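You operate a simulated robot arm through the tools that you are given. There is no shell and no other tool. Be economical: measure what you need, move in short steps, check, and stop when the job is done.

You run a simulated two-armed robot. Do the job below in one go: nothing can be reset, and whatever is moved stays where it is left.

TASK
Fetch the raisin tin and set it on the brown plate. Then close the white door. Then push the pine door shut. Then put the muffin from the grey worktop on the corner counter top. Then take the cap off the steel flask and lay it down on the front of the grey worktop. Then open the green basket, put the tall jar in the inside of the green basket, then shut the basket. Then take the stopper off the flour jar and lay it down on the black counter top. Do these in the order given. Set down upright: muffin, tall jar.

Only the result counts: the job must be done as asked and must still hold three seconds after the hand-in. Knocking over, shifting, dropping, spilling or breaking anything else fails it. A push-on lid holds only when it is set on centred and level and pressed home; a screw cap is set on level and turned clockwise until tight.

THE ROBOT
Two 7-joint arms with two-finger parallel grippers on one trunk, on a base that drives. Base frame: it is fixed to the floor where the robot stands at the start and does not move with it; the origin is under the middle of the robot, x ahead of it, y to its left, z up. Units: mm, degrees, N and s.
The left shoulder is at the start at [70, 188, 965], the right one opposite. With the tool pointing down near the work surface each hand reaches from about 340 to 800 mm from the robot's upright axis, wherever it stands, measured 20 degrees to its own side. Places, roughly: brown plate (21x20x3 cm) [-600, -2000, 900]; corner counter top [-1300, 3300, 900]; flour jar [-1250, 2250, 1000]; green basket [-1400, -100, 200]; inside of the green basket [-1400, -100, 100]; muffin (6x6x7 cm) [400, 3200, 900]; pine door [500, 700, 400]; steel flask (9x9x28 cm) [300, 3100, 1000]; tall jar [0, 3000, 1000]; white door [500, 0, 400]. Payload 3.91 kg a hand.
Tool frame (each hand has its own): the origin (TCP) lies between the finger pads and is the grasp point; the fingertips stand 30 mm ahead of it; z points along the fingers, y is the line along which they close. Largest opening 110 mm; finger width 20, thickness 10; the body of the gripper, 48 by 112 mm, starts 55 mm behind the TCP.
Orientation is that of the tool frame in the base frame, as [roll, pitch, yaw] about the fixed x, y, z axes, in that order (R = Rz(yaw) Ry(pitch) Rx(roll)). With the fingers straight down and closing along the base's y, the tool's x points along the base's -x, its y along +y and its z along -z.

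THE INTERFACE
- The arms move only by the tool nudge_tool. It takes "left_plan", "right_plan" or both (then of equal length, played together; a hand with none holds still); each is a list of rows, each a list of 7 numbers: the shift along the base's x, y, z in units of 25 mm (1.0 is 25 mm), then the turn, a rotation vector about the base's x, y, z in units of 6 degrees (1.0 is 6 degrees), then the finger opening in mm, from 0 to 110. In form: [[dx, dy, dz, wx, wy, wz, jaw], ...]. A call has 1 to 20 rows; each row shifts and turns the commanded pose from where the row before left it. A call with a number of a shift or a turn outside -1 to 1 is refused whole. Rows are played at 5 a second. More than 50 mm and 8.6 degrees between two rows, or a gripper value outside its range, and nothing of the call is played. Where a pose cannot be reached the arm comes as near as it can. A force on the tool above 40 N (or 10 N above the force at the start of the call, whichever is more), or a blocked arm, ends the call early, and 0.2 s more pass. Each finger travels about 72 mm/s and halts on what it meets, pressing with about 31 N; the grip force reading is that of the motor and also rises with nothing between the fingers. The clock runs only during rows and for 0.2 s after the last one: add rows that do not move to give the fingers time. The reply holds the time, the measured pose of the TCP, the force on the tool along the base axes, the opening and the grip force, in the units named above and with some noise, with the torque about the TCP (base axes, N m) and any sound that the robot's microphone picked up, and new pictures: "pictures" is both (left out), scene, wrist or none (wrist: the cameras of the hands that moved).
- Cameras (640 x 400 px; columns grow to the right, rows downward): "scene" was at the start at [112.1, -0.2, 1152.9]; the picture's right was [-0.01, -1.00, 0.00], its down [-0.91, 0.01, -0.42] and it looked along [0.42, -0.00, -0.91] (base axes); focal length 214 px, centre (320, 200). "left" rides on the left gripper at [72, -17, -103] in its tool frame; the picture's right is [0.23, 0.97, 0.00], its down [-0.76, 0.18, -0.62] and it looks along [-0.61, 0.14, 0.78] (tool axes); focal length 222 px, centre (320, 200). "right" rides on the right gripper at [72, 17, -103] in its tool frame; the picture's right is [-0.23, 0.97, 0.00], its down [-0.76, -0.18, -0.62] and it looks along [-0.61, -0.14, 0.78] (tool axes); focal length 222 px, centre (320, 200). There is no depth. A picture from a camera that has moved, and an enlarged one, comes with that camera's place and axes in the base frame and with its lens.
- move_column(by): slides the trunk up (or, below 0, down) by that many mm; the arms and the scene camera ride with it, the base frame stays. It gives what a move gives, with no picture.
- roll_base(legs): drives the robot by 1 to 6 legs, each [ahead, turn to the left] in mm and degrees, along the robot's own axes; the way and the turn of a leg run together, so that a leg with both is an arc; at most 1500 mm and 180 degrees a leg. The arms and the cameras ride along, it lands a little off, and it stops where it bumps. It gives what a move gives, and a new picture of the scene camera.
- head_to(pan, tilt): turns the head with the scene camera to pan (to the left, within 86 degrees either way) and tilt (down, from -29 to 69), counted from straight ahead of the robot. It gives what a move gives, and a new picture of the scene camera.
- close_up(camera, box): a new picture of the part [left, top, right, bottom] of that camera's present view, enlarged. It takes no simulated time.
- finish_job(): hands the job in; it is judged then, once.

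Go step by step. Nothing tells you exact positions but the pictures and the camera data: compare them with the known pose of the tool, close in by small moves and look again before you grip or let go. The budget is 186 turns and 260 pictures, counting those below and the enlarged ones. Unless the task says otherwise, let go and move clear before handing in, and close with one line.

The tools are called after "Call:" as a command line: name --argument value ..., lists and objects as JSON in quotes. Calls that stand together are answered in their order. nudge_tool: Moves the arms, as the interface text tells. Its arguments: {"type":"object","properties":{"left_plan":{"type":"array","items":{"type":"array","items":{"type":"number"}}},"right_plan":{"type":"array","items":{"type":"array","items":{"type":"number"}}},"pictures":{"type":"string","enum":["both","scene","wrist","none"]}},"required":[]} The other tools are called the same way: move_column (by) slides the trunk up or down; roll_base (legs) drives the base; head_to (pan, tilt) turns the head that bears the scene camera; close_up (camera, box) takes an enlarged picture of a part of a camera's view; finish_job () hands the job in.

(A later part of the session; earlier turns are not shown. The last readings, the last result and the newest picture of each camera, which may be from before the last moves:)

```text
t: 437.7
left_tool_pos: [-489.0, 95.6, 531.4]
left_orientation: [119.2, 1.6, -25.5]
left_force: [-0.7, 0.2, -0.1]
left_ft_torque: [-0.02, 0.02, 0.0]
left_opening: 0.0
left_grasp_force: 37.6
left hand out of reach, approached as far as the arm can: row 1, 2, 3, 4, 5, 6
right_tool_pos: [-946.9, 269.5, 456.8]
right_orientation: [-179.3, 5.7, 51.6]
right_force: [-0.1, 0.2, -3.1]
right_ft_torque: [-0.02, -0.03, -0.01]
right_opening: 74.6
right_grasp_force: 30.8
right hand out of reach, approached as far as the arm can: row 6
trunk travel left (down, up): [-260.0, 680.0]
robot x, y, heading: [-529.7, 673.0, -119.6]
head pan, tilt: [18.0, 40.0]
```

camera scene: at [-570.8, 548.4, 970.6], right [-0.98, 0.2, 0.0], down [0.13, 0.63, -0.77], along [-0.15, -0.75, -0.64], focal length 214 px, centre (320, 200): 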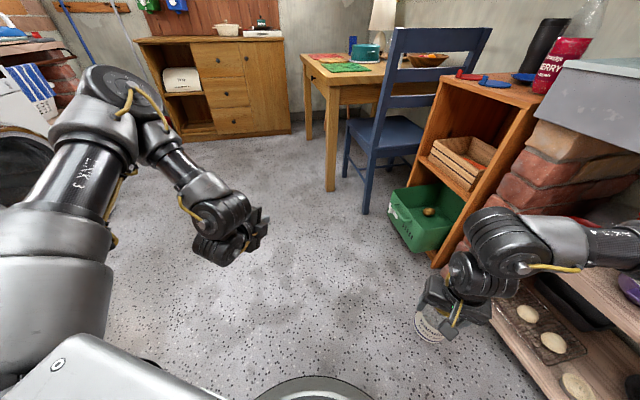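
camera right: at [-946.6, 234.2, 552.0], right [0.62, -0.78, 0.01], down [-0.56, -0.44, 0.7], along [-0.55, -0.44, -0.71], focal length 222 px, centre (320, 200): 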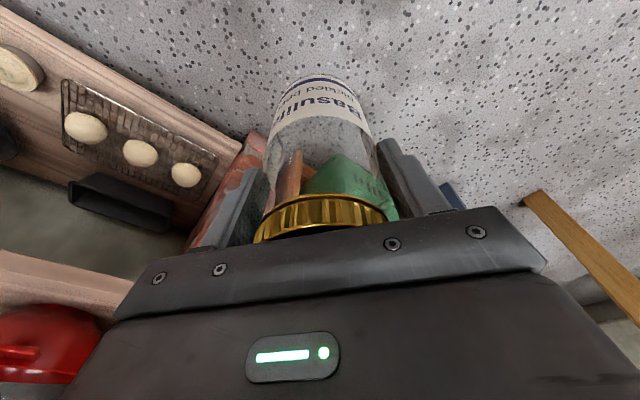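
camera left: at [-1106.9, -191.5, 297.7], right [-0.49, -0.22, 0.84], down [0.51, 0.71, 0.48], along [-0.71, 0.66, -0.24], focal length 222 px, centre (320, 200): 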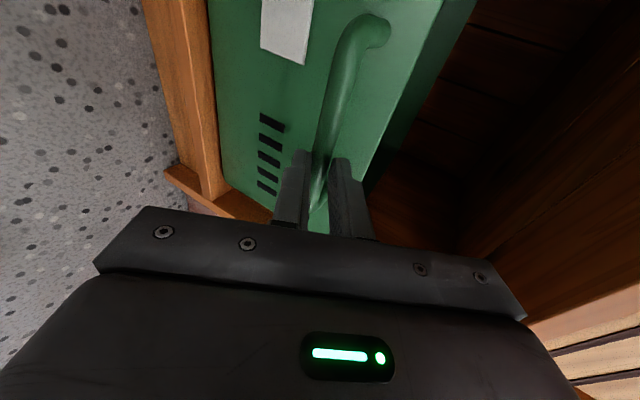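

Right hand now stretches to 554 mm ahead. I set the left hand back to pointing down and tuck it, then route the base for a straight approach at heading ~200°.

Call:
nudge_tool --left_plan '[[0, 0, 0, 0.93, -0.368, 0, 0], [0, 0, 0, 0.93, -0.368, 0, 0], [0, 0, 0, 0.93, -0.368, 0, 0], [0, 0, 0, 0.93, -0.368, 0, 0], [0, 0, 0, 0.93, -0.368, 0, 0], [0, 0, 0, 0.93, -0.368, 0, 0], [0, 0, 0, 0.93, -0.368, 0, 0], [0, 0, 0, 0.93, -0.368, 0, 0], [0, 0, 0, 0.93, -0.368, 0, 0], [0, 0, 0, 0.93, -0.368, 0, 0], [0.49, 0.87, 0.4, 0, 0, 0, 0], [0.49, 0.87, 0.4, 0, 0, 0, 0], [0.49, 0.87, 0.4, 0, 0, 0, 0], [0.49, 0.87, 0.4, 0, 0, 0, 0]]' --pictures "none"

Call:
roll_base --legs '[[0, 56], [681, 0], [0, -96], [320, 0]]'

```text
t: 440.7
left_tool_pos: [-442.4, 182.7, 571.4]
left_orientation: [179.2, 4.2, -22.2]
left_force: [-0.2, 0.3, 0.4]
left_ft_torque: [-0.01, 0.03, 0.02]
left_opening: 0.0
left_grasp_force: 38.1
right_tool_pos: [-947.0, 271.1, 456.7]
right_orientation: [-179.3, 5.8, 51.4]
right_force: [0.2, -0.5, -2.6]
right_ft_torque: [0.0, -0.01, 0.0]
right_opening: 74.9
right_grasp_force: 31.4
trunk travel left (down, up): [-260.0, 680.0]
robot x, y, heading: [-533.6, 674.2, -119.8]
head pan, tilt: [18.0, 40.0]
```

```text
t: 452.7
left_tool_pos: [-780.3, -471.8, 570.0]
left_orientation: [179.3, 4.3, -62.5]
left_force: [1.0, 0.5, -0.5]
left_ft_torque: [0.04, 0.01, 0.04]
left_opening: 0.0
left_grasp_force: 37.9
right_tool_pos: [-1108.0, -78.6, 456.4]
right_orientation: [-179.3, 5.6, 11.2]
right_force: [-0.4, 0.6, -2.6]
right_ft_torque: [0.01, 0.02, -0.03]
right_opening: 74.7
right_grasp_force: 30.7
trunk travel left (down, up): [-260.0, 680.0]
robot x, y, heading: [-531.9, -42.2, -159.8]
head pan, tilt: [18.0, 40.0]
camera scene: at [-642.4, -109.1, 970.4], right [-0.62, 0.79, 0.0], down [0.51, 0.4, -0.77], along [-0.6, -0.47, -0.64], focal length 214 px, centre (320, 200)
```

scene: 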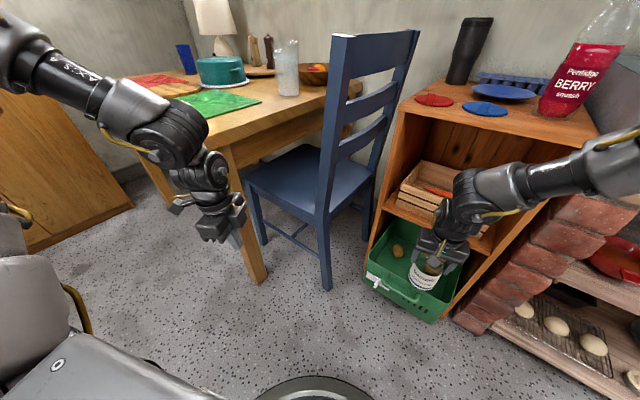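

The jar is right in front. I advance 74 mm and check from the wrist camera.

Call:
roll_base --legs '[[72, 0]]'

Call:
nudge_tool --right_plan '[[0, 0, 0, 0, 0, 0, 50]]' --pictures "wrist"

```text
t: 453.8
left_tool_pos: [-848.1, -496.1, 570.8]
left_orientation: [179.3, 4.3, -62.4]
left_force: [-0.3, 0.0, -0.5]
left_ft_torque: [-0.01, 0.01, 0.01]
left_opening: 0.1
left_grasp_force: 37.7
right_tool_pos: [-1175.6, -104.5, 456.9]
right_orientation: [-179.3, 5.6, 11.2]
right_force: [0.4, -0.1, -3.4]
right_ft_torque: [-0.01, -0.03, -0.01]
right_opening: 74.6
right_grasp_force: 31.1
trunk travel left (down, up): [-260.0, 680.0]
robot x, y, heading: [-595.0, -62.7, -159.6]
head pan, tilt: [18.0, 40.0]
camera scene: at [-710.3, -133.9, 970.3], right [-0.62, 0.79, 0.0], down [0.51, 0.4, -0.77], along [-0.6, -0.47, -0.64], focal length 214 px, centre (320, 200)
```

scene: 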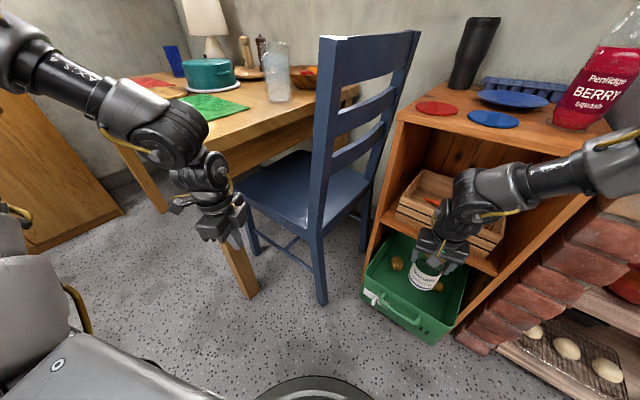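

```text
t: 454.2
left_tool_pos: [-848.1, -497.2, 570.3]
left_orientation: [179.2, 4.2, -62.3]
left_force: [0.1, 0.3, -0.4]
left_ft_torque: [0.0, 0.0, -0.01]
left_opening: 0.1
left_grasp_force: 37.7
right_tool_pos: [-1174.6, -104.7, 456.4]
right_orientation: [-179.3, 5.6, 11.1]
right_force: [-0.7, 0.1, -2.8]
right_ft_torque: [0.03, -0.01, 0.0]
right_opening: 74.6
right_grasp_force: 31.1
trunk travel left (down, up): [-260.0, 680.0]
robot x, y, heading: [-595.0, -65.6, -159.7]
head pan, tilt: [18.0, 40.0]
camera right: at [-1091.8, -105.5, 552.0], right [-0.03, -1.0, 0.01], down [-0.72, 0.03, 0.7], along [-0.7, 0.02, -0.72], focal length 222 px, centre (320, 200)
```

right: 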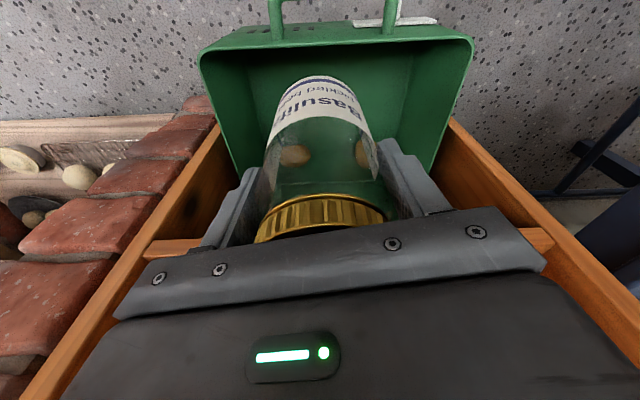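

Just inside the front wall; I shift 13 mm deeper and lower with the trunk.

Call:
nudge_tool --right_plan '[[-0.5, 0, 0, 0, 0, 0, 50], [0, 0, 0, 0, 0, 0, 50]]' --pictures "none"

Call:
move_column --by -120

Call:
nudge_tool --right_plan '[[0, 0, 0, 0, 0, 0, 50]]' --pictures "wrist"

```text
t: 454.8
left_tool_pos: [-847.4, -495.7, 570.6]
left_orientation: [179.2, 4.2, -62.4]
left_force: [0.7, 0.2, 0.0]
left_ft_torque: [0.01, -0.04, 0.0]
left_opening: 0.0
left_grasp_force: 38.1
right_tool_pos: [-1177.8, -106.8, 457.6]
right_orientation: [-179.3, 5.8, 11.0]
right_force: [-0.1, 0.1, -2.6]
right_ft_torque: [0.01, -0.01, 0.02]
right_opening: 74.7
right_grasp_force: 31.0
right hand out of reach, approached as far as the arm can: row 1
trunk travel left (down, up): [-260.0, 680.0]
robot x, y, heading: [-596.9, -64.8, -159.7]
head pan, tilt: [18.0, 40.0]
```

```text
t: 456.3
left_tool_pos: [-846.4, -496.2, 451.1]
left_orientation: [179.2, 4.2, -62.5]
left_force: [0.0, 0.7, -0.3]
left_ft_torque: [0.01, 0.03, -0.02]
left_opening: 0.1
left_grasp_force: 37.4
right_tool_pos: [-1179.7, -107.9, 339.0]
right_orientation: [-179.2, 5.8, 11.0]
right_force: [0.1, -0.4, -3.3]
right_ft_torque: [0.01, -0.04, 0.04]
right_opening: 74.6
right_grasp_force: 31.1
trunk travel left (down, up): [-140.0, 800.0]
robot x, y, heading: [-599.1, -64.3, -159.9]
head pan, tilt: [18.0, 40.0]
```

```text
t: 456.7
left_tool_pos: [-846.8, -495.3, 451.4]
left_orientation: [179.3, 4.2, -62.5]
left_force: [0.2, -0.2, -0.5]
left_ft_torque: [-0.04, 0.02, -0.01]
left_opening: 0.2
left_grasp_force: 37.7
right_tool_pos: [-1179.1, -107.1, 337.7]
right_orientation: [-179.3, 5.8, 10.9]
right_force: [0.6, 0.5, -2.7]
right_ft_torque: [-0.04, -0.01, 0.01]
right_opening: 74.7
right_grasp_force: 31.2
trunk travel left (down, up): [-140.0, 800.0]
robot x, y, heading: [-596.6, -64.7, -159.8]
head pan, tilt: [18.0, 40.0]
camera right: at [-1095.1, -109.4, 433.3], right [-0.04, -1.0, 0.01], down [-0.71, 0.03, 0.7], along [-0.7, 0.02, -0.72], focal length 222 px, centre (320, 200)
```

right: 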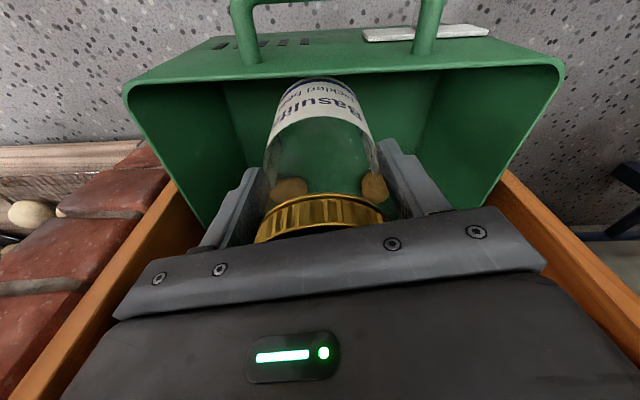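

Inside with ~13 mm clearance. I lower on.

Call:
move_column --by -62

Call:
move_column --by -10

Call:
move_column --by -6

```text
t: 457.7
left_tool_pos: [-847.6, -495.5, 390.0]
left_orientation: [179.1, 4.2, -62.4]
left_force: [-0.5, -0.2, 0.4]
left_ft_torque: [0.0, -0.02, 0.02]
left_opening: 0.2
left_grasp_force: 37.4
right_tool_pos: [-1178.2, -108.5, 276.3]
right_orientation: [-179.3, 5.8, 11.0]
right_force: [-1.2, 0.5, -2.4]
right_ft_torque: [0.0, -0.06, 0.01]
right_opening: 75.1
right_grasp_force: 30.7
trunk travel left (down, up): [-78.0, 862.0]
robot x, y, heading: [-594.0, -65.2, -159.7]
head pan, tilt: [18.0, 40.0]
```

```text
t: 458.3
left_tool_pos: [-848.4, -496.6, 379.5]
left_orientation: [179.2, 4.1, -62.4]
left_force: [0.1, -0.5, 0.0]
left_ft_torque: [0.01, 0.02, 0.01]
left_opening: 0.1
left_grasp_force: 37.6
right_tool_pos: [-1180.1, -107.9, 266.2]
right_orientation: [-179.3, 5.8, 11.0]
right_force: [0.8, 0.0, -2.9]
right_ft_torque: [0.0, -0.05, 0.02]
right_opening: 74.3
right_grasp_force: 30.8
trunk travel left (down, up): [-68.0, 872.0]
robot x, y, heading: [-597.8, -66.0, -159.8]
head pan, tilt: [18.0, 40.0]
```

```text
t: 458.8
left_tool_pos: [-847.5, -495.9, 373.6]
left_orientation: [179.2, 4.1, -62.4]
left_force: [0.0, 0.6, -0.6]
left_ft_torque: [0.0, 0.01, 0.03]
left_opening: 0.2
left_grasp_force: 38.2
right_tool_pos: [-1178.8, -106.9, 260.5]
right_orientation: [-179.2, 5.8, 11.0]
right_force: [0.0, 0.3, -2.5]
right_ft_torque: [-0.01, -0.02, 0.01]
right_opening: 74.8
right_grasp_force: 30.4
trunk travel left (down, up): [-62.0, 878.0]
robot x, y, heading: [-600.0, -63.5, -160.0]
head pan, tilt: [18.0, 40.0]
```

Call:
move_column --by -8

Call:
move_column --by -6

Call:
nudge_tool --right_plan '[[0, 0, 0, 0, 0, 0, 50]]' --pictures "wrist"

```text
t: 459.4
left_tool_pos: [-847.5, -495.9, 364.8]
left_orientation: [179.2, 4.2, -62.4]
left_force: [-0.6, 0.5, 0.3]
left_ft_torque: [-0.02, 0.0, -0.03]
left_opening: 0.0
left_grasp_force: 37.9
right_tool_pos: [-1178.3, -107.4, 252.4]
right_orientation: [-179.3, 5.8, 11.0]
right_force: [1.2, -0.3, -3.6]
right_ft_torque: [0.03, -0.04, 0.01]
right_opening: 74.7
right_grasp_force: 31.0
trunk travel left (down, up): [-54.0, 886.0]
robot x, y, heading: [-598.8, -64.3, -160.0]
head pan, tilt: [18.0, 40.0]
```

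```text
t: 459.9
left_tool_pos: [-847.8, -495.4, 358.5]
left_orientation: [179.3, 4.2, -62.3]
left_force: [-0.7, -0.3, 1.0]
left_ft_torque: [0.03, 0.02, 0.0]
left_opening: 0.0
left_grasp_force: 37.5
right_tool_pos: [-1179.0, -107.3, 245.1]
right_orientation: [-179.3, 5.8, 11.0]
right_force: [0.5, -0.1, -2.5]
right_ft_torque: [0.0, -0.06, 0.0]
right_opening: 74.7
right_grasp_force: 31.5
trunk travel left (down, up): [-48.0, 892.0]
robot x, y, heading: [-597.3, -64.7, -159.9]
head pan, tilt: [18.0, 40.0]
```

```text
t: 460.3
left_tool_pos: [-847.1, -496.2, 358.9]
left_orientation: [179.2, 4.3, -62.4]
left_force: [0.9, -0.1, -0.4]
left_ft_torque: [0.01, 0.0, -0.01]
left_opening: 0.0
left_grasp_force: 38.1
right_tool_pos: [-1179.4, -107.4, 246.0]
right_orientation: [-179.3, 5.9, 11.0]
right_force: [-0.2, 0.1, -3.5]
right_ft_torque: [-0.01, -0.01, -0.03]
right_opening: 74.8
right_grasp_force: 31.1
trunk travel left (down, up): [-48.0, 892.0]
robot x, y, heading: [-596.9, -63.4, -160.0]
head pan, tilt: [18.0, 40.0]
camera right: at [-1095.0, -109.3, 341.3], right [-0.04, -1.0, 0.01], down [-0.71, 0.03, 0.7], along [-0.7, 0.02, -0.72], focal length 222 px, centre (320, 200)
```

right: 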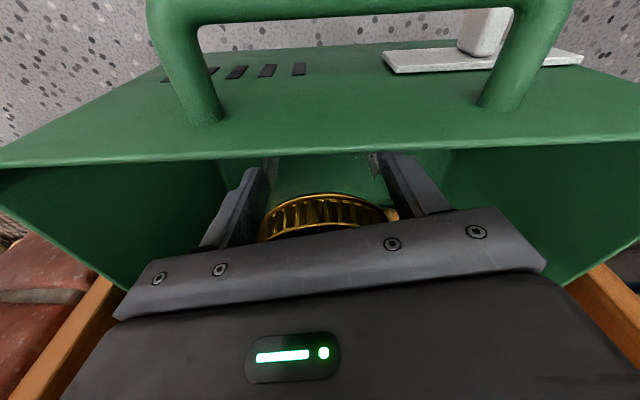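

Not yet at the floor of the basket. I continue in small steps.

Call:
move_column --by -7

Call:
move_column --by -6

Call:
move_column --by -6

```text
t: 460.9
left_tool_pos: [-846.3, -495.9, 350.8]
left_orientation: [179.2, 4.2, -62.3]
left_force: [0.0, 1.1, 1.1]
left_ft_torque: [0.0, -0.04, -0.01]
left_opening: 0.0
left_grasp_force: 37.6
right_tool_pos: [-1177.8, -107.5, 239.2]
right_orientation: [-179.3, 5.8, 11.0]
right_force: [0.2, -0.7, -3.6]
right_ft_torque: [0.0, -0.05, 0.01]
right_opening: 74.9
right_grasp_force: 31.0
trunk travel left (down, up): [-41.0, 899.0]
robot x, y, heading: [-599.3, -65.0, -159.8]
head pan, tilt: [18.0, 40.0]
```

```text
t: 461.4
left_tool_pos: [-847.3, -497.2, 345.5]
left_orientation: [179.2, 4.2, -62.5]
left_force: [-0.8, -0.1, 0.0]
left_ft_torque: [0.01, 0.01, -0.01]
left_opening: 0.2
left_grasp_force: 38.2
right_tool_pos: [-1178.6, -107.4, 232.7]
right_orientation: [-179.3, 5.8, 11.0]
right_force: [0.0, 0.8, -2.3]
right_ft_torque: [-0.01, -0.03, 0.01]
right_opening: 74.7
right_grasp_force: 31.3
trunk travel left (down, up): [-35.0, 905.0]
robot x, y, heading: [-598.4, -65.0, -159.7]
head pan, tilt: [18.0, 40.0]
```

```text
t: 462.0
left_tool_pos: [-847.5, -496.3, 340.7]
left_orientation: [179.2, 4.2, -62.4]
left_force: [0.9, -0.1, 0.8]
left_ft_torque: [0.0, 0.05, 0.01]
left_opening: 0.0
left_grasp_force: 37.5
right_tool_pos: [-1178.3, -107.2, 227.3]
right_orientation: [-179.3, 5.8, 11.0]
right_force: [-0.2, 0.0, -3.0]
right_ft_torque: [-0.02, -0.02, 0.01]
right_opening: 74.6
right_grasp_force: 31.7
trunk travel left (down, up): [-29.0, 911.0]
robot x, y, heading: [-598.0, -65.7, -159.8]
head pan, tilt: [18.0, 40.0]
```

Call:
move_column --by -8

Call:
move_column --by -8

Call:
move_column --by -7

Call:
nudge_tool --right_plan '[[0, 0, 0, 0, 0, 0, 50]]' --pictures "wrist"

```text
t: 462.6
left_tool_pos: [-846.9, -495.1, 333.5]
left_orientation: [179.2, 4.3, -62.6]
left_force: [0.7, -0.3, 0.9]
left_ft_torque: [0.0, -0.02, -0.03]
left_opening: 0.0
left_grasp_force: 37.4
right_tool_pos: [-1180.6, -106.6, 224.0]
right_orientation: [-179.3, 6.4, 10.8]
right_force: [-2.1, 6.4, 30.8]
right_ft_torque: [-0.18, -0.03, 0.1]
right_opening: 75.1
right_grasp_force: 30.9
trunk travel left (down, up): [-21.0, 919.0]
robot x, y, heading: [-597.7, -64.5, -159.8]
head pan, tilt: [18.0, 40.0]
```

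```text
t: 463.0
left_tool_pos: [-847.4, -496.8, 328.1]
left_orientation: [179.1, 4.2, -62.5]
left_force: [-0.2, 0.0, -0.2]
left_ft_torque: [-0.02, 0.0, -0.01]
left_opening: 0.0
left_grasp_force: 37.4
right_tool_pos: [-1180.2, -106.4, 218.5]
right_orientation: [-179.4, 6.2, 10.7]
right_force: [-0.8, 2.9, 19.1]
right_ft_torque: [0.13, -0.68, -0.08]
right_opening: 74.5
right_grasp_force: 31.1
trunk travel left (down, up): [-16.0, 924.0]
robot x, y, heading: [-597.5, -65.7, -159.8]
head pan, tilt: [18.0, 40.0]
stopped: the force on the tool passed its limit (the readings are from after the stop); the commanded pose is now the measured one
```

```text
t: 463.4
left_tool_pos: [-847.5, -495.2, 323.8]
left_orientation: [179.0, 4.2, -62.5]
left_force: [-0.4, -0.6, -1.0]
left_ft_torque: [0.01, 0.01, 0.02]
left_opening: 0.1
left_grasp_force: 38.0
right_tool_pos: [-1183.0, -108.9, 218.8]
right_orientation: [-179.6, 6.6, 10.6]
right_force: [-1.3, 3.2, 19.8]
right_ft_torque: [0.03, -0.74, -0.23]
right_opening: 74.4
right_grasp_force: 30.9
trunk travel left (down, up): [-12.0, 928.0]
robot x, y, heading: [-595.9, -65.1, -160.1]
head pan, tilt: [18.0, 40.0]
stopped: the force on the tool passed its limit (the readings are from after the stop); the commanded pose is now the measured one
```

```text
t: 463.8
left_tool_pos: [-846.9, -495.1, 324.6]
left_orientation: [179.0, 4.2, -62.5]
left_force: [-0.4, 0.1, 0.7]
left_ft_torque: [-0.01, 0.01, 0.0]
left_opening: 0.0
left_grasp_force: 37.9
right_tool_pos: [-1181.8, -108.2, 218.0]
right_orientation: [-179.7, 6.7, 10.6]
right_force: [-1.6, 4.9, 25.4]
right_ft_torque: [-0.59, -0.3, -0.07]
right_opening: 74.5
right_grasp_force: 30.7
trunk travel left (down, up): [-12.0, 928.0]
robot x, y, heading: [-599.3, -65.2, -160.0]
head pan, tilt: [18.0, 40.0]
camera right: at [-1097.6, -110.2, 312.2], right [-0.04, -1.0, 0.02], down [-0.7, 0.04, 0.71], along [-0.71, 0.02, -0.71], focal length 222 px, centre (320, 200)
```

right: 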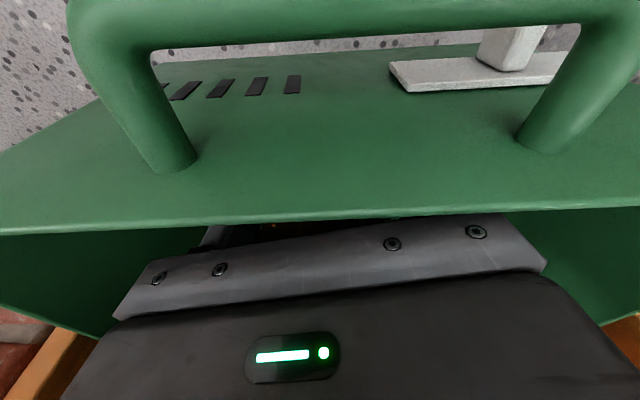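

Jar stands on the basket floor. I ease up, open and rise.

Call:
move_column --by 5

Call:
nudge_tool --right_plan '[[0, 0, 0, 0, 0, 0, 80], [0, 0, 0, 0, 0, 0, 96], [0, 0, 0, 0, 0, 0, 100], [0, 0, 0, 0, 0, 0, 100]]' --pictures "none"

Call:
move_column --by 260

Call:
nudge_tool --right_plan '[[0, 0, 0, 0, 0, 0, 100]]' --pictures "wrist"

```text
t: 464.3
left_tool_pos: [-847.6, -496.2, 328.2]
left_orientation: [179.3, 4.2, -62.5]
left_force: [-0.8, -0.2, -0.8]
left_ft_torque: [-0.02, 0.01, -0.03]
left_opening: 0.0
left_grasp_force: 38.1
right_tool_pos: [-1180.7, -108.3, 218.1]
right_orientation: [-179.4, 6.2, 10.9]
right_force: [0.5, -0.2, -3.1]
right_ft_torque: [-0.02, -0.02, -0.02]
right_opening: 74.5
right_grasp_force: 30.7
trunk travel left (down, up): [-17.0, 923.0]
robot x, y, heading: [-594.4, -63.8, -160.0]
head pan, tilt: [18.0, 40.0]
```

```text
t: 465.3
left_tool_pos: [-847.2, -496.5, 328.1]
left_orientation: [179.2, 4.2, -62.6]
left_force: [-0.9, 0.4, -0.3]
left_ft_torque: [0.0, -0.01, 0.01]
left_opening: 0.0
left_grasp_force: 37.8
right_tool_pos: [-1182.4, -109.0, 220.8]
right_orientation: [-179.5, 6.4, 10.7]
right_force: [-0.1, 0.4, 1.3]
right_ft_torque: [0.01, 0.02, 0.0]
right_opening: 100.1
right_grasp_force: 0.2
trunk travel left (down, up): [-17.0, 923.0]
robot x, y, heading: [-596.8, -62.5, -160.1]
head pan, tilt: [18.0, 40.0]
```

```text
t: 468.0
left_tool_pos: [-848.1, -496.3, 589.3]
left_orientation: [179.2, 4.2, -62.6]
left_force: [-0.2, 0.0, 0.1]
left_ft_torque: [0.0, -0.01, 0.0]
left_opening: 0.0
left_grasp_force: 37.7
right_tool_pos: [-1181.2, -107.6, 481.3]
right_orientation: [-179.6, 6.5, 10.7]
right_force: [-0.5, 0.0, -0.6]
right_ft_torque: [-0.01, 0.01, -0.01]
right_opening: 99.5
right_grasp_force: 0.1
trunk travel left (down, up): [-277.0, 663.0]
robot x, y, heading: [-595.7, -64.1, -160.1]
head pan, tilt: [18.0, 40.0]
```

```text
t: 468.4
left_tool_pos: [-847.2, -496.1, 588.6]
left_orientation: [179.3, 4.2, -62.5]
left_force: [-0.3, 0.4, 0.3]
left_ft_torque: [0.01, 0.0, -0.03]
left_opening: 0.0
left_grasp_force: 37.9
right_tool_pos: [-1182.9, -108.6, 479.8]
right_orientation: [-179.6, 6.4, 10.7]
right_force: [0.0, 0.2, -0.1]
right_ft_torque: [-0.01, -0.01, -0.02]
right_opening: 99.9
right_grasp_force: 0.0
trunk travel left (down, up): [-277.0, 663.0]
robot x, y, heading: [-598.8, -67.3, -159.9]
head pan, tilt: [18.0, 40.0]
camera right: at [-1097.4, -110.4, 575.1], right [-0.04, -1.0, 0.02], down [-0.71, 0.04, 0.71], along [-0.71, 0.02, -0.71], focal length 222 px, centre (320, 200)
```

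right: 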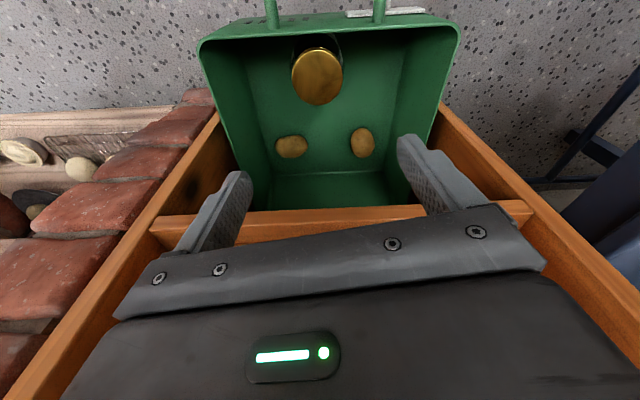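

The jar stands upright inside. Now I back off, close the right fingers, lower to the handle height and push the basket shut by driving forward.

Call:
roll_base --legs '[[-155, 0]]'

Call:
nudge_tool --right_plan '[[0, -0.75, 0, 0, 0, 0, 40], [0, -0.75, 0, 0, 0, 0, 0], [0, 0, 0, 0, 0, 0, 0], [0, 0, 0, 0, 0, 0, 0]]' --pictures "none"

Call:
move_column --by -210

Call:
nudge_tool --right_plan '[[0, 0, 0, 0, 0, 0, 0]]'

```text
t: 469.8
left_tool_pos: [-702.0, -442.5, 589.9]
left_orientation: [179.3, 4.1, -62.4]
left_force: [0.3, -0.2, 1.2]
left_ft_torque: [0.03, -0.01, 0.0]
left_opening: 0.0
left_grasp_force: 37.5
right_tool_pos: [-1038.9, -56.5, 481.4]
right_orientation: [-179.7, 6.4, 10.8]
right_force: [-0.3, 0.7, -0.1]
right_ft_torque: [0.0, 0.0, 0.01]
right_opening: 100.4
right_grasp_force: 0.0
trunk travel left (down, up): [-277.0, 663.0]
robot x, y, heading: [-451.2, -7.2, -159.8]
head pan, tilt: [18.0, 40.0]
camera scene: at [-563.8, -80.3, 988.2], right [-0.62, 0.79, 0.0], down [0.51, 0.4, -0.77], along [-0.6, -0.47, -0.64], focal length 214 px, centre (320, 200)
```

scene: 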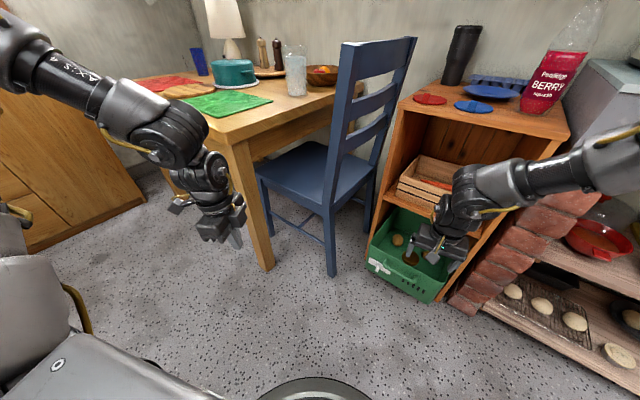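

```text
t: 470.8
left_tool_pos: [-703.8, -443.6, 588.6]
left_orientation: [179.2, 4.2, -62.5]
left_force: [0.1, 0.5, 0.2]
left_ft_torque: [0.0, -0.05, -0.02]
left_opening: 0.0
left_grasp_force: 37.9
right_tool_pos: [-1037.3, -94.6, 481.4]
right_orientation: [-179.5, 6.4, 10.8]
right_force: [0.0, -0.1, -0.1]
right_ft_torque: [-0.02, 0.05, 0.0]
right_opening: 0.1
right_grasp_force: 31.2
trunk travel left (down, up): [-277.0, 663.0]
robot x, y, heading: [-452.1, -6.8, -160.1]
head pan, tilt: [18.0, 40.0]
```

```text
t: 473.0
left_tool_pos: [-701.9, -443.6, 378.3]
left_orientation: [179.3, 4.2, -62.4]
left_force: [-0.1, 0.7, -0.9]
left_ft_torque: [0.0, -0.02, 0.0]
left_opening: 0.2
left_grasp_force: 37.5
right_tool_pos: [-1036.9, -95.1, 270.9]
right_orientation: [-179.5, 6.4, 10.9]
right_force: [-0.2, -0.2, 0.3]
right_ft_torque: [-0.03, 0.0, 0.02]
right_opening: 0.0
right_grasp_force: 31.6
trunk travel left (down, up): [-67.0, 873.0]
robot x, y, heading: [-453.1, -12.1, -160.0]
head pan, tilt: [18.0, 40.0]
```

```text
t: 473.4
left_tool_pos: [-703.1, -442.0, 378.3]
left_orientation: [179.1, 4.2, -62.6]
left_force: [-0.6, -0.4, -0.6]
left_ft_torque: [0.04, 0.05, -0.02]
left_opening: 0.2
left_grasp_force: 37.6
right_tool_pos: [-1036.3, -94.8, 272.0]
right_orientation: [-179.5, 6.4, 10.8]
right_force: [0.1, 0.3, -0.2]
right_ft_torque: [-0.01, 0.02, 0.0]
right_opening: 0.0
right_grasp_force: 30.7
trunk travel left (down, up): [-67.0, 873.0]
robot x, y, heading: [-455.4, -8.7, -160.0]
head pan, tilt: [18.0, 40.0]
camera scene: at [-564.5, -80.6, 778.0], right [-0.62, 0.79, 0.0], down [0.51, 0.4, -0.77], along [-0.6, -0.47, -0.64], focal length 214 px, centre (320, 200)
camera right: at [-952.4, -96.3, 365.0], right [-0.04, -1.0, 0.02], down [-0.71, 0.04, 0.71], along [-0.71, 0.02, -0.71], focal length 222 px, centre (320, 200)
```

scene: 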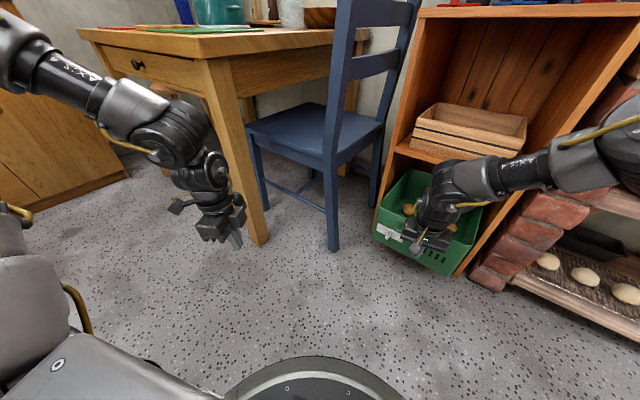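
right: 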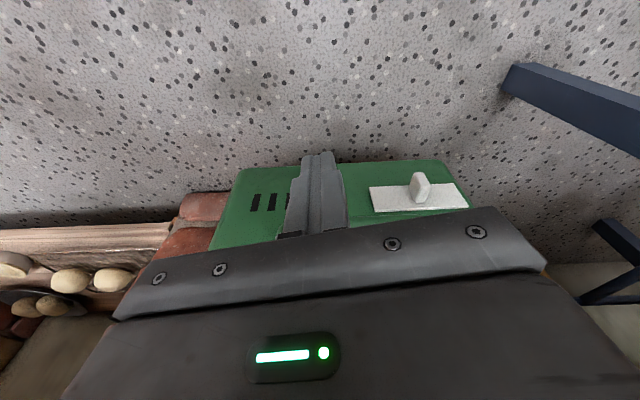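

Aligned in front of the handle. I push forward in stages.

Call:
roll_base --legs '[[90, 0]]'

Call:
roll_base --legs '[[80, 0]]'

```text
t: 474.5
left_tool_pos: [-786.3, -474.3, 379.3]
left_orientation: [179.3, 4.2, -62.5]
left_force: [0.2, -0.7, -0.1]
left_ft_torque: [-0.01, -0.03, 0.01]
left_opening: 0.0
left_grasp_force: 37.7
right_tool_pos: [-1121.6, -126.5, 271.8]
right_orientation: [-179.6, 6.5, 10.8]
right_force: [-0.5, -0.1, -0.4]
right_ft_torque: [-0.01, -0.03, -0.01]
right_opening: 0.0
right_grasp_force: 30.9
trunk travel left (down, up): [-67.0, 873.0]
robot x, y, heading: [-536.4, -42.6, -160.1]
head pan, tilt: [18.0, 40.0]
camera scene: at [-648.6, -111.3, 778.0], right [-0.62, 0.79, 0.0], down [0.51, 0.4, -0.77], along [-0.6, -0.47, -0.64], focal length 214 px, centre (320, 200)
```

scene: 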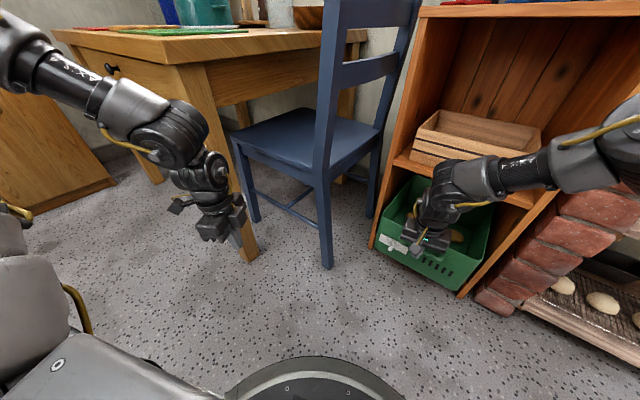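

```text
t: 475.6
left_tool_pos: [-860.6, -500.7, 378.3]
left_orientation: [179.2, 4.3, -62.5]
left_force: [0.7, 0.3, 0.4]
left_ft_torque: [-0.02, 0.0, 0.0]
left_opening: 0.0
left_grasp_force: 38.0
right_tool_pos: [-1196.9, -153.0, 270.4]
right_orientation: [-179.6, 6.4, 10.8]
right_force: [0.2, 0.3, -0.3]
right_ft_torque: [-0.03, 0.01, -0.03]
right_opening: 0.0
right_grasp_force: 31.1
trunk travel left (down, up): [-67.0, 873.0]
robot x, y, heading: [-610.8, -71.1, -159.7]
head pan, tilt: [18.0, 40.0]
camera scene: at [-723.1, -138.5, 778.0], right [-0.62, 0.79, 0.0], down [0.51, 0.4, -0.77], along [-0.6, -0.47, -0.64], focal length 214 px, centre (320, 200)
```

scene: 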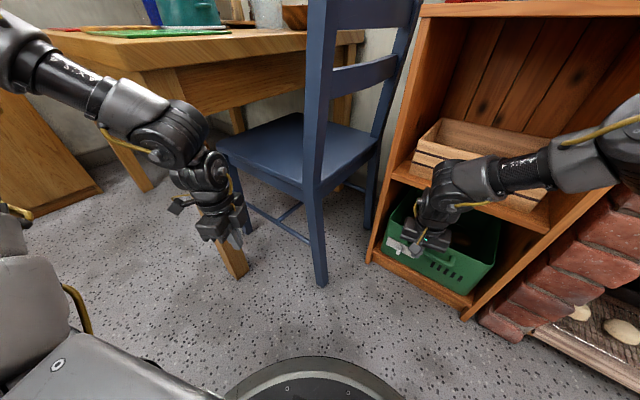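

Call:
roll_base --legs '[[14, 0]]'

Call:
close_up --camera "scene" --box '[350, 140, 560, 330]'

```text
t: 476.4
left_tool_pos: [-875.7, -505.4, 377.8]
left_orientation: [179.1, 4.1, -62.5]
left_force: [-0.6, 0.3, -0.2]
left_ft_torque: [0.01, 0.03, 0.02]
left_opening: 0.2
left_grasp_force: 37.3
right_tool_pos: [-1208.0, -157.0, 271.4]
right_orientation: [-179.6, 6.2, 10.8]
right_force: [13.4, 4.2, -2.3]
right_ft_torque: [0.1, -0.28, -0.11]
right_opening: 0.0
right_grasp_force: 30.8
trunk travel left (down, up): [-67.0, 873.0]
robot x, y, heading: [-620.8, -72.2, -159.9]
head pan, tilt: [18.0, 40.0]
camera scene: at [-736.0, -143.1, 777.9], right [-0.62, 0.79, 0.0], down [0.51, 0.4, -0.77], along [-0.6, -0.47, -0.64], focal length 214 px, centre (320, 200)
```

scene: 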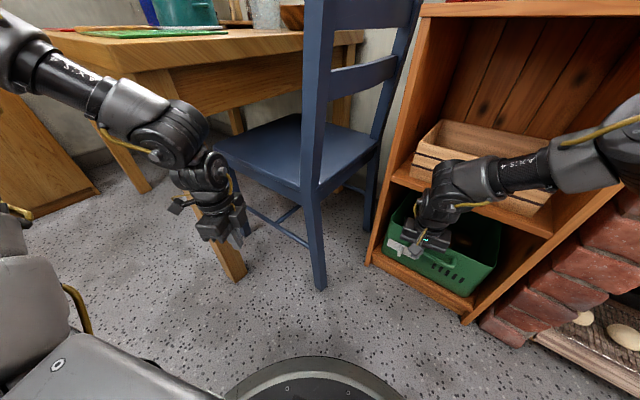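

```text
2.11 times, centred on (455, 235) of scene
camera zoom: at [-736.0, -143.1, 777.9], right [-0.62, 0.79, 0.0], down [0.51, 0.4, -0.77], along [-0.6, -0.47, -0.64], focal length 452 px, centre (36, 126)
```

zoom: 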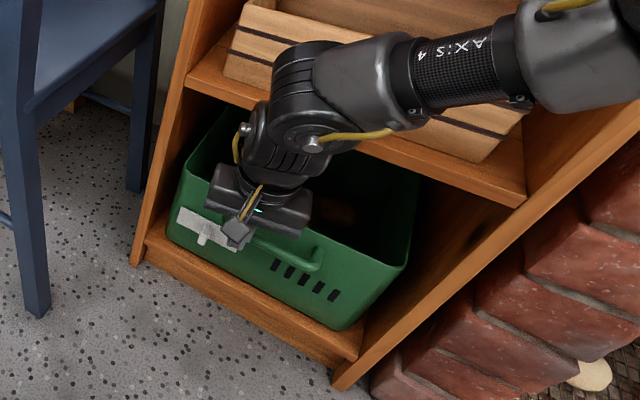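

Call:
roll_base --legs '[[10, 0]]'

Call:
roll_base --legs '[[-260, 0]]'

Call:
close_up --camera "scene" --box '[340, 150, 520, 310]'

```text
t: 477.2
left_tool_pos: [-881.2, -508.5, 378.1]
left_orientation: [179.1, 4.2, -62.5]
left_force: [-0.2, -0.2, 0.1]
left_ft_torque: [0.01, 0.0, 0.0]
left_opening: 0.1
left_grasp_force: 37.5
right_tool_pos: [-1207.7, -158.2, 268.4]
right_orientation: [-179.2, 5.0, 11.2]
right_force: [2.0, -1.0, 0.2]
right_ft_torque: [-0.03, -0.06, -0.01]
right_opening: 0.3
right_grasp_force: 30.8
trunk travel left (down, up): [-67.0, 873.0]
robot x, y, heading: [-630.0, -77.1, -160.0]
head pan, tilt: [18.0, 40.0]
stopped in leg 1: the force on the tool passed its limit (the readings are from after the stop); the commanded pose is now the measured one
camera scene: at [-742.8, -145.5, 777.9], right [-0.62, 0.79, 0.0], down [0.51, 0.4, -0.77], along [-0.6, -0.47, -0.64], focal length 214 px, centre (320, 200)
```

scene: 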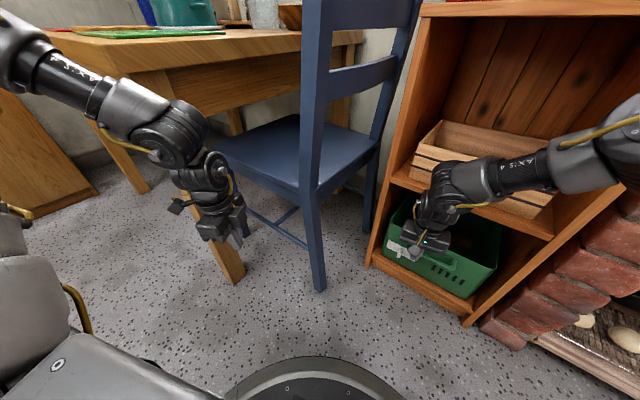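

```text
t: 479.1
left_tool_pos: [-635.1, -419.1, 378.3]
left_orientation: [179.2, 4.2, -62.4]
left_force: [0.5, 0.2, -0.3]
left_ft_torque: [0.02, 0.03, 0.0]
left_opening: 0.0
left_grasp_force: 37.5
right_tool_pos: [-963.3, -70.2, 269.5]
right_orientation: [-179.3, 5.1, 11.2]
right_force: [-0.4, 0.1, -0.4]
right_ft_torque: [0.0, -0.01, 0.03]
right_opening: 0.0
right_grasp_force: 31.3
trunk travel left (down, up): [-67.0, 873.0]
robot x, y, heading: [-384.8, 10.6, -159.7]
head pan, tilt: [18.0, 40.0]
camera scene: at [-497.3, -56.1, 778.0], right [-0.62, 0.79, 0.0], down [0.51, 0.4, -0.77], along [-0.6, -0.47, -0.64], focal length 214 px, centre (320, 200)
```

scene: 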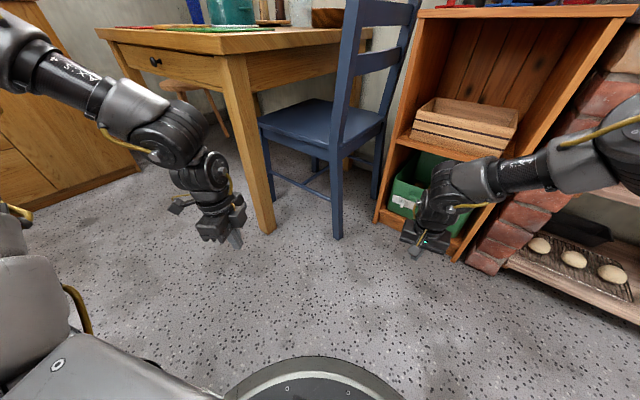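

```text
2.50 times, centred on (430, 230) of scene
camera zoom: at [-497.3, -56.1, 778.0], right [-0.62, 0.79, 0.0], down [0.51, 0.4, -0.77], along [-0.6, -0.47, -0.64], focal length 536 px, centre (45, 125)
```

zoom: 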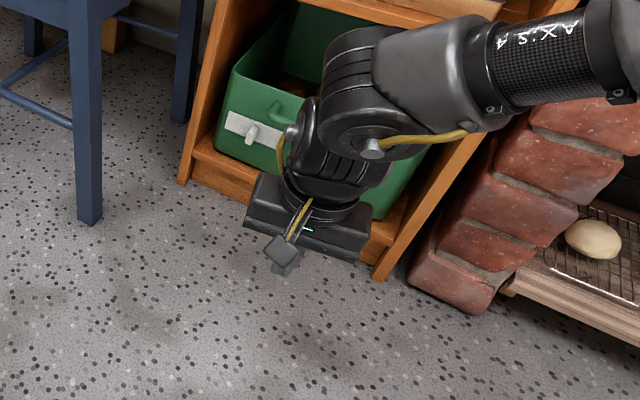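

The basket is shut. Last item: the flour jar. I raise the trunk and drive to the black counter.

Call:
move_column --by 400

Call:
move_column --by 400

Call:
roll_base --legs '[[0, -110.3], [1500, 0], [700, 0], [0, 90]]'

Call:
head_to --pan 0 --tilt 30

```text
t: 482.9
left_tool_pos: [-636.4, -420.2, 777.7]
left_orientation: [179.1, 4.1, -62.4]
left_force: [-0.1, -0.2, 0.5]
left_ft_torque: [-0.03, 0.0, 0.02]
left_opening: 0.0
left_grasp_force: 38.2
right_tool_pos: [-963.5, -69.5, 668.0]
right_orientation: [-179.2, 5.2, 11.2]
right_force: [-0.2, 0.5, 0.3]
right_ft_torque: [-0.02, 0.04, -0.01]
right_opening: 0.0
right_grasp_force: 31.1
trunk travel left (down, up): [-467.0, 473.0]
robot x, y, heading: [-386.2, 9.0, -159.9]
head pan, tilt: [18.0, 40.0]
```

```text
t: 486.7
left_tool_pos: [-635.8, -419.5, 1178.0]
left_orientation: [179.2, 4.1, -62.4]
left_force: [0.3, -0.1, -0.3]
left_ft_torque: [0.02, -0.01, -0.01]
left_opening: 0.0
left_grasp_force: 37.9
right_tool_pos: [-962.4, -69.9, 1068.1]
right_orientation: [-179.3, 5.0, 11.2]
right_force: [0.8, 0.3, 0.1]
right_ft_torque: [0.01, 0.01, 0.0]
right_opening: 0.1
right_grasp_force: 30.9
trunk travel left (down, up): [-867.0, 73.0]
robot x, y, heading: [-385.9, 16.3, -159.9]
head pan, tilt: [18.0, 40.0]
```

```text
t: 506.0
left_tool_pos: [-744.9, 1872.7, 1179.1]
left_orientation: [179.1, 4.1, -82.4]
left_force: [0.1, 0.1, -1.0]
left_ft_torque: [0.0, 0.02, 0.02]
left_opening: 0.0
left_grasp_force: 37.4
right_tool_pos: [-932.7, 2312.7, 1067.8]
right_orientation: [-179.3, 5.1, -8.8]
right_force: [0.1, -0.3, 0.5]
right_ft_torque: [-0.03, 0.02, -0.01]
right_opening: 0.3
right_grasp_force: 30.7
trunk travel left (down, up): [-867.0, 73.0]
robot x, y, heading: [-361.3, 2194.0, -180.0]
head pan, tilt: [18.0, 40.0]
camera scene: at [-491.2, 2167.3, 1578.0], right [-0.31, 0.95, 0.0], down [0.61, 0.2, -0.77], along [-0.73, -0.24, -0.64], focal length 214 px, centre (320, 200)
```

scene: 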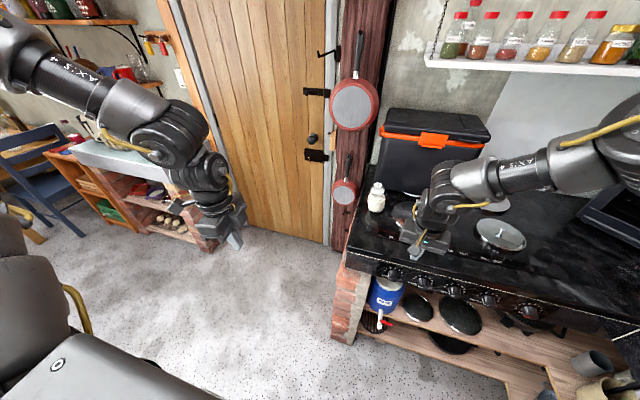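

```text
t: 506.8
left_tool_pos: [-744.8, 1871.9, 1178.3]
left_orientation: [179.1, 4.2, -82.4]
left_force: [0.2, -0.5, -0.2]
left_ft_torque: [0.02, 0.0, -0.04]
left_opening: 0.0
left_grasp_force: 37.6
right_tool_pos: [-933.3, 2313.4, 1068.3]
right_orientation: [-179.3, 5.1, -8.7]
right_force: [0.5, 0.0, -0.4]
right_ft_torque: [-0.01, -0.01, 0.0]
right_opening: 0.3
right_grasp_force: 30.9
trunk travel left (down, up): [-867.0, 73.0]
robot x, y, heading: [-357.4, 2191.3, -179.9]
head pan, tilt: [0.0, 30.0]
camera scene: at [-500.6, 2192.7, 1593.3], right [0.0, 1.0, 0.0], down [0.5, 0.0, -0.87], along [-0.87, 0.0, -0.5], focal length 214 px, centre (320, 200)
```

scene: 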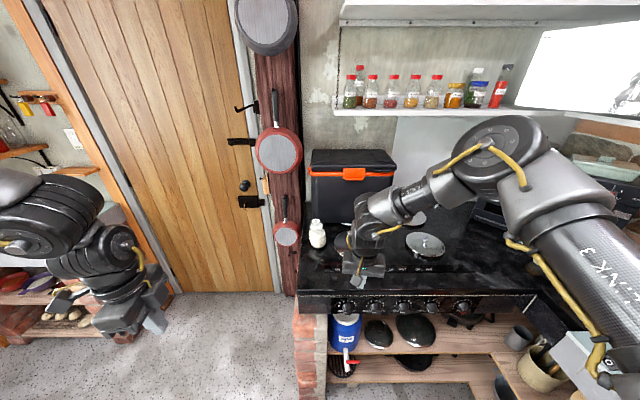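

Call:
close_up --camera "scene" --box '[290, 200, 390, 290]'

```text
4.44 times, centred on (340, 245) of scene
camera zoom: at [-500.6, 2192.7, 1593.3], right [0.0, 1.0, 0.0], down [0.5, 0.0, -0.87], along [-0.87, 0.0, -0.5], focal length 953 px, centre (231, 0)
```

zoom: 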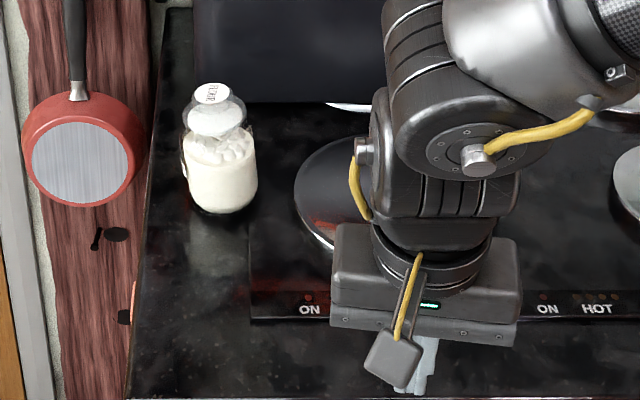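

The flour jar (≈(-1305, 2175), knob top ≈1019) has a small white stopper. I tilt the right hand forward for more reach and drive nearer.

Call:
nudge_tool --right_plan '[[-0.5, 0, 0.4, 0.15, 0.98, 0, 70], [-0.5, 0, 0.4, 0.15, 0.98, 0, 70], [-0.5, 0, 0.4, 0.15, 0.98, 0, 70], [-0.5, 0, 0.4, 0.15, 0.98, 0, 70], [-0.5, 0, 0, 0, 0, 0, 70], [-0.5, 0, 0, 0, 0, 0, 70], [0, 0, 0, 0, 0, 0, 70]]' --pictures "none"

Call:
roll_base --legs '[[0, 26], [265, 0], [0, -26]]'

Call:
nudge_tool --right_plan '[[0, 0, 0, 0, 0, 0, 70]]' --pictures "wrist"

```text
t: 508.4
left_tool_pos: [-744.4, 1872.4, 1179.1]
left_orientation: [179.2, 4.3, -82.4]
left_force: [0.0, 0.1, 0.8]
left_ft_torque: [0.02, -0.01, 0.0]
left_opening: 0.1
left_grasp_force: 37.7
right_tool_pos: [-1008.0, 2312.2, 1109.6]
right_orientation: [-179.4, 28.9, -8.8]
right_force: [-0.3, -0.3, 0.2]
right_ft_torque: [0.02, -0.03, -0.01]
right_opening: 69.9
right_grasp_force: 0.1
trunk travel left (down, up): [-867.0, 73.0]
robot x, y, heading: [-359.4, 2194.3, -179.8]
head pan, tilt: [0.0, 30.0]
```

```text
t: 512.9
left_tool_pos: [-975.9, 1750.6, 1177.5]
left_orientation: [179.2, 4.3, -81.8]
left_force: [0.8, -0.2, -0.3]
left_ft_torque: [0.04, 0.02, -0.01]
left_opening: 0.0
left_grasp_force: 37.9
right_tool_pos: [-1244.4, 2185.5, 1108.0]
right_orientation: [-179.3, 29.0, -8.2]
right_force: [-0.6, -0.1, -0.7]
right_ft_torque: [-0.02, 0.03, -0.01]
right_opening: 69.9
right_grasp_force: 0.0
trunk travel left (down, up): [-867.0, 73.0]
robot x, y, heading: [-598.3, 2072.6, -179.2]
head pan, tilt: [0.0, 30.0]
camera scene: at [-736.3, 2072.8, 1593.4], right [-0.01, 1.0, 0.0], down [0.5, 0.01, -0.87], along [-0.87, -0.01, -0.5], focal length 214 px, centre (320, 200)
```

scene: 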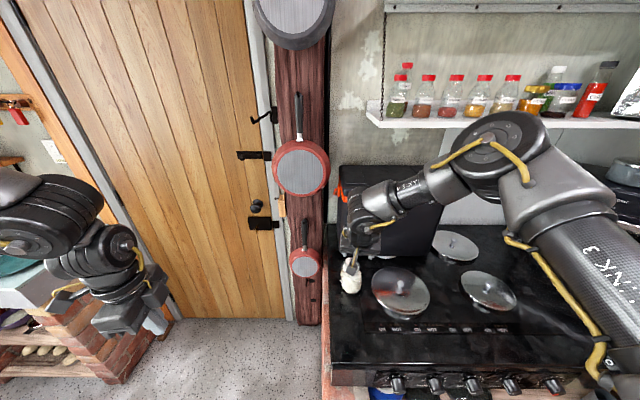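

```text
t: 513.3
left_tool_pos: [-976.4, 1750.8, 1178.6]
left_orientation: [179.1, 4.2, -81.7]
left_force: [-0.3, 0.3, -0.9]
left_ft_torque: [0.0, 0.0, -0.03]
left_opening: 0.0
left_grasp_force: 38.0
right_tool_pos: [-1244.4, 2186.7, 1108.9]
right_orientation: [-179.4, 28.9, -8.2]
right_force: [0.5, 0.4, 0.5]
right_ft_torque: [0.0, 0.03, -0.01]
right_opening: 69.9
right_grasp_force: 0.1
trunk travel left (down, up): [-867.0, 73.0]
robot x, y, heading: [-596.7, 2074.3, -179.2]
head pan, tilt: [0.0, 30.0]
camera right: at [-1135.7, 2153.3, 1163.8], right [-0.34, -0.93, 0.1], down [-0.34, 0.22, 0.92], along [-0.88, 0.28, -0.39], focal length 222 px, centre (320, 200)
```

right: 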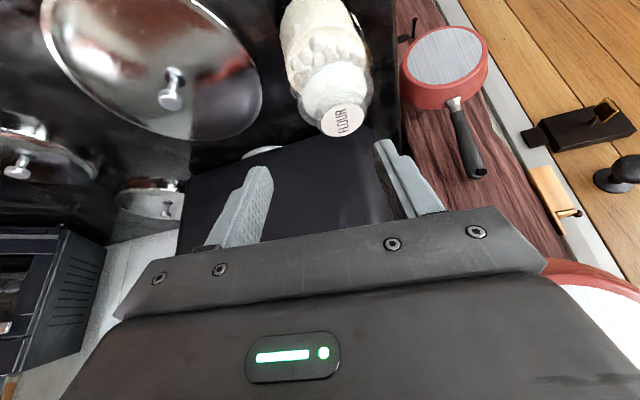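

Call:
roll_base --legs '[[45, 0]]'

Call:
nudge_tool --right_plan '[[0, -0.35, -0.6, 0, 0, 0, 70], [0, 0, -0.6, 0, 0, 0, 70], [0, 0, 0, 0, 0, 0, 70]]' --pictures "wrist"

```text
t: 514.2
left_tool_pos: [-1010.4, 1748.5, 1182.1]
left_orientation: [178.6, 4.3, -81.7]
left_force: [0.2, 0.0, 1.1]
left_ft_torque: [-0.01, 0.01, 0.03]
left_opening: 0.2
left_grasp_force: 37.9
right_tool_pos: [-1279.4, 2185.4, 1114.2]
right_orientation: [-179.5, 29.6, -8.1]
right_force: [0.0, 0.7, 0.5]
right_ft_torque: [0.02, 0.02, -0.03]
right_opening: 69.9
right_grasp_force: 0.0
trunk travel left (down, up): [-867.0, 73.0]
robot x, y, heading: [-637.7, 2078.8, -179.4]
head pan, tilt: [0.0, 30.0]
camera scene: at [-771.0, 2073.5, 1594.2], right [-0.01, 1.0, 0.0], down [0.49, 0.01, -0.87], along [-0.87, -0.01, -0.49], focal length 214 px, centre (320, 200)
```

scene: 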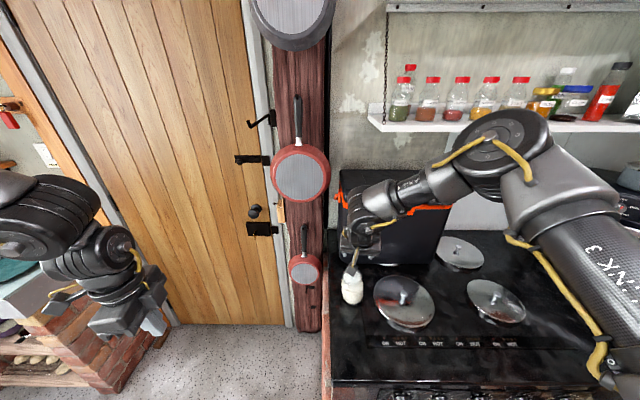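

```text
t: 515.0
left_tool_pos: [-1013.4, 1750.5, 1181.5]
left_orientation: [178.8, 4.2, -81.7]
left_force: [-0.2, -0.5, 0.5]
left_ft_torque: [-0.01, 0.04, -0.02]
left_opening: 0.1
left_grasp_force: 37.6
right_tool_pos: [-1284.3, 2177.3, 1082.6]
right_orientation: [-179.4, 29.3, -8.1]
right_force: [0.2, -0.1, 0.5]
right_ft_torque: [0.03, -0.01, -0.02]
right_opening: 70.0
right_grasp_force: 0.0
trunk travel left (down, up): [-867.0, 73.0]
robot x, y, heading: [-637.7, 2077.2, -179.0]
head pan, tilt: [0.0, 30.0]
camera right: at [-1173.9, 2144.2, 1137.5], right [-0.34, -0.94, 0.1], down [-0.33, 0.22, 0.92], along [-0.88, 0.28, -0.38], focal length 222 px, centre (320, 200)
```

right: 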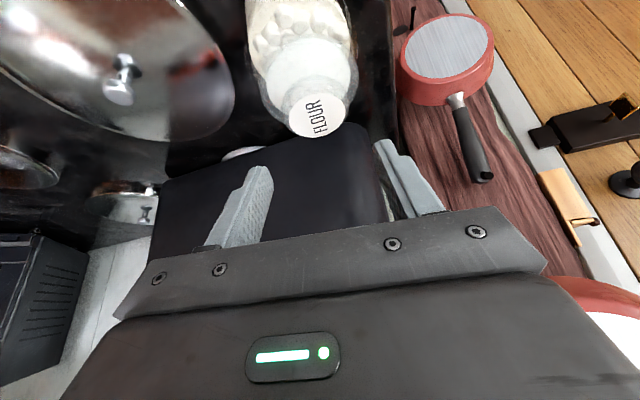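

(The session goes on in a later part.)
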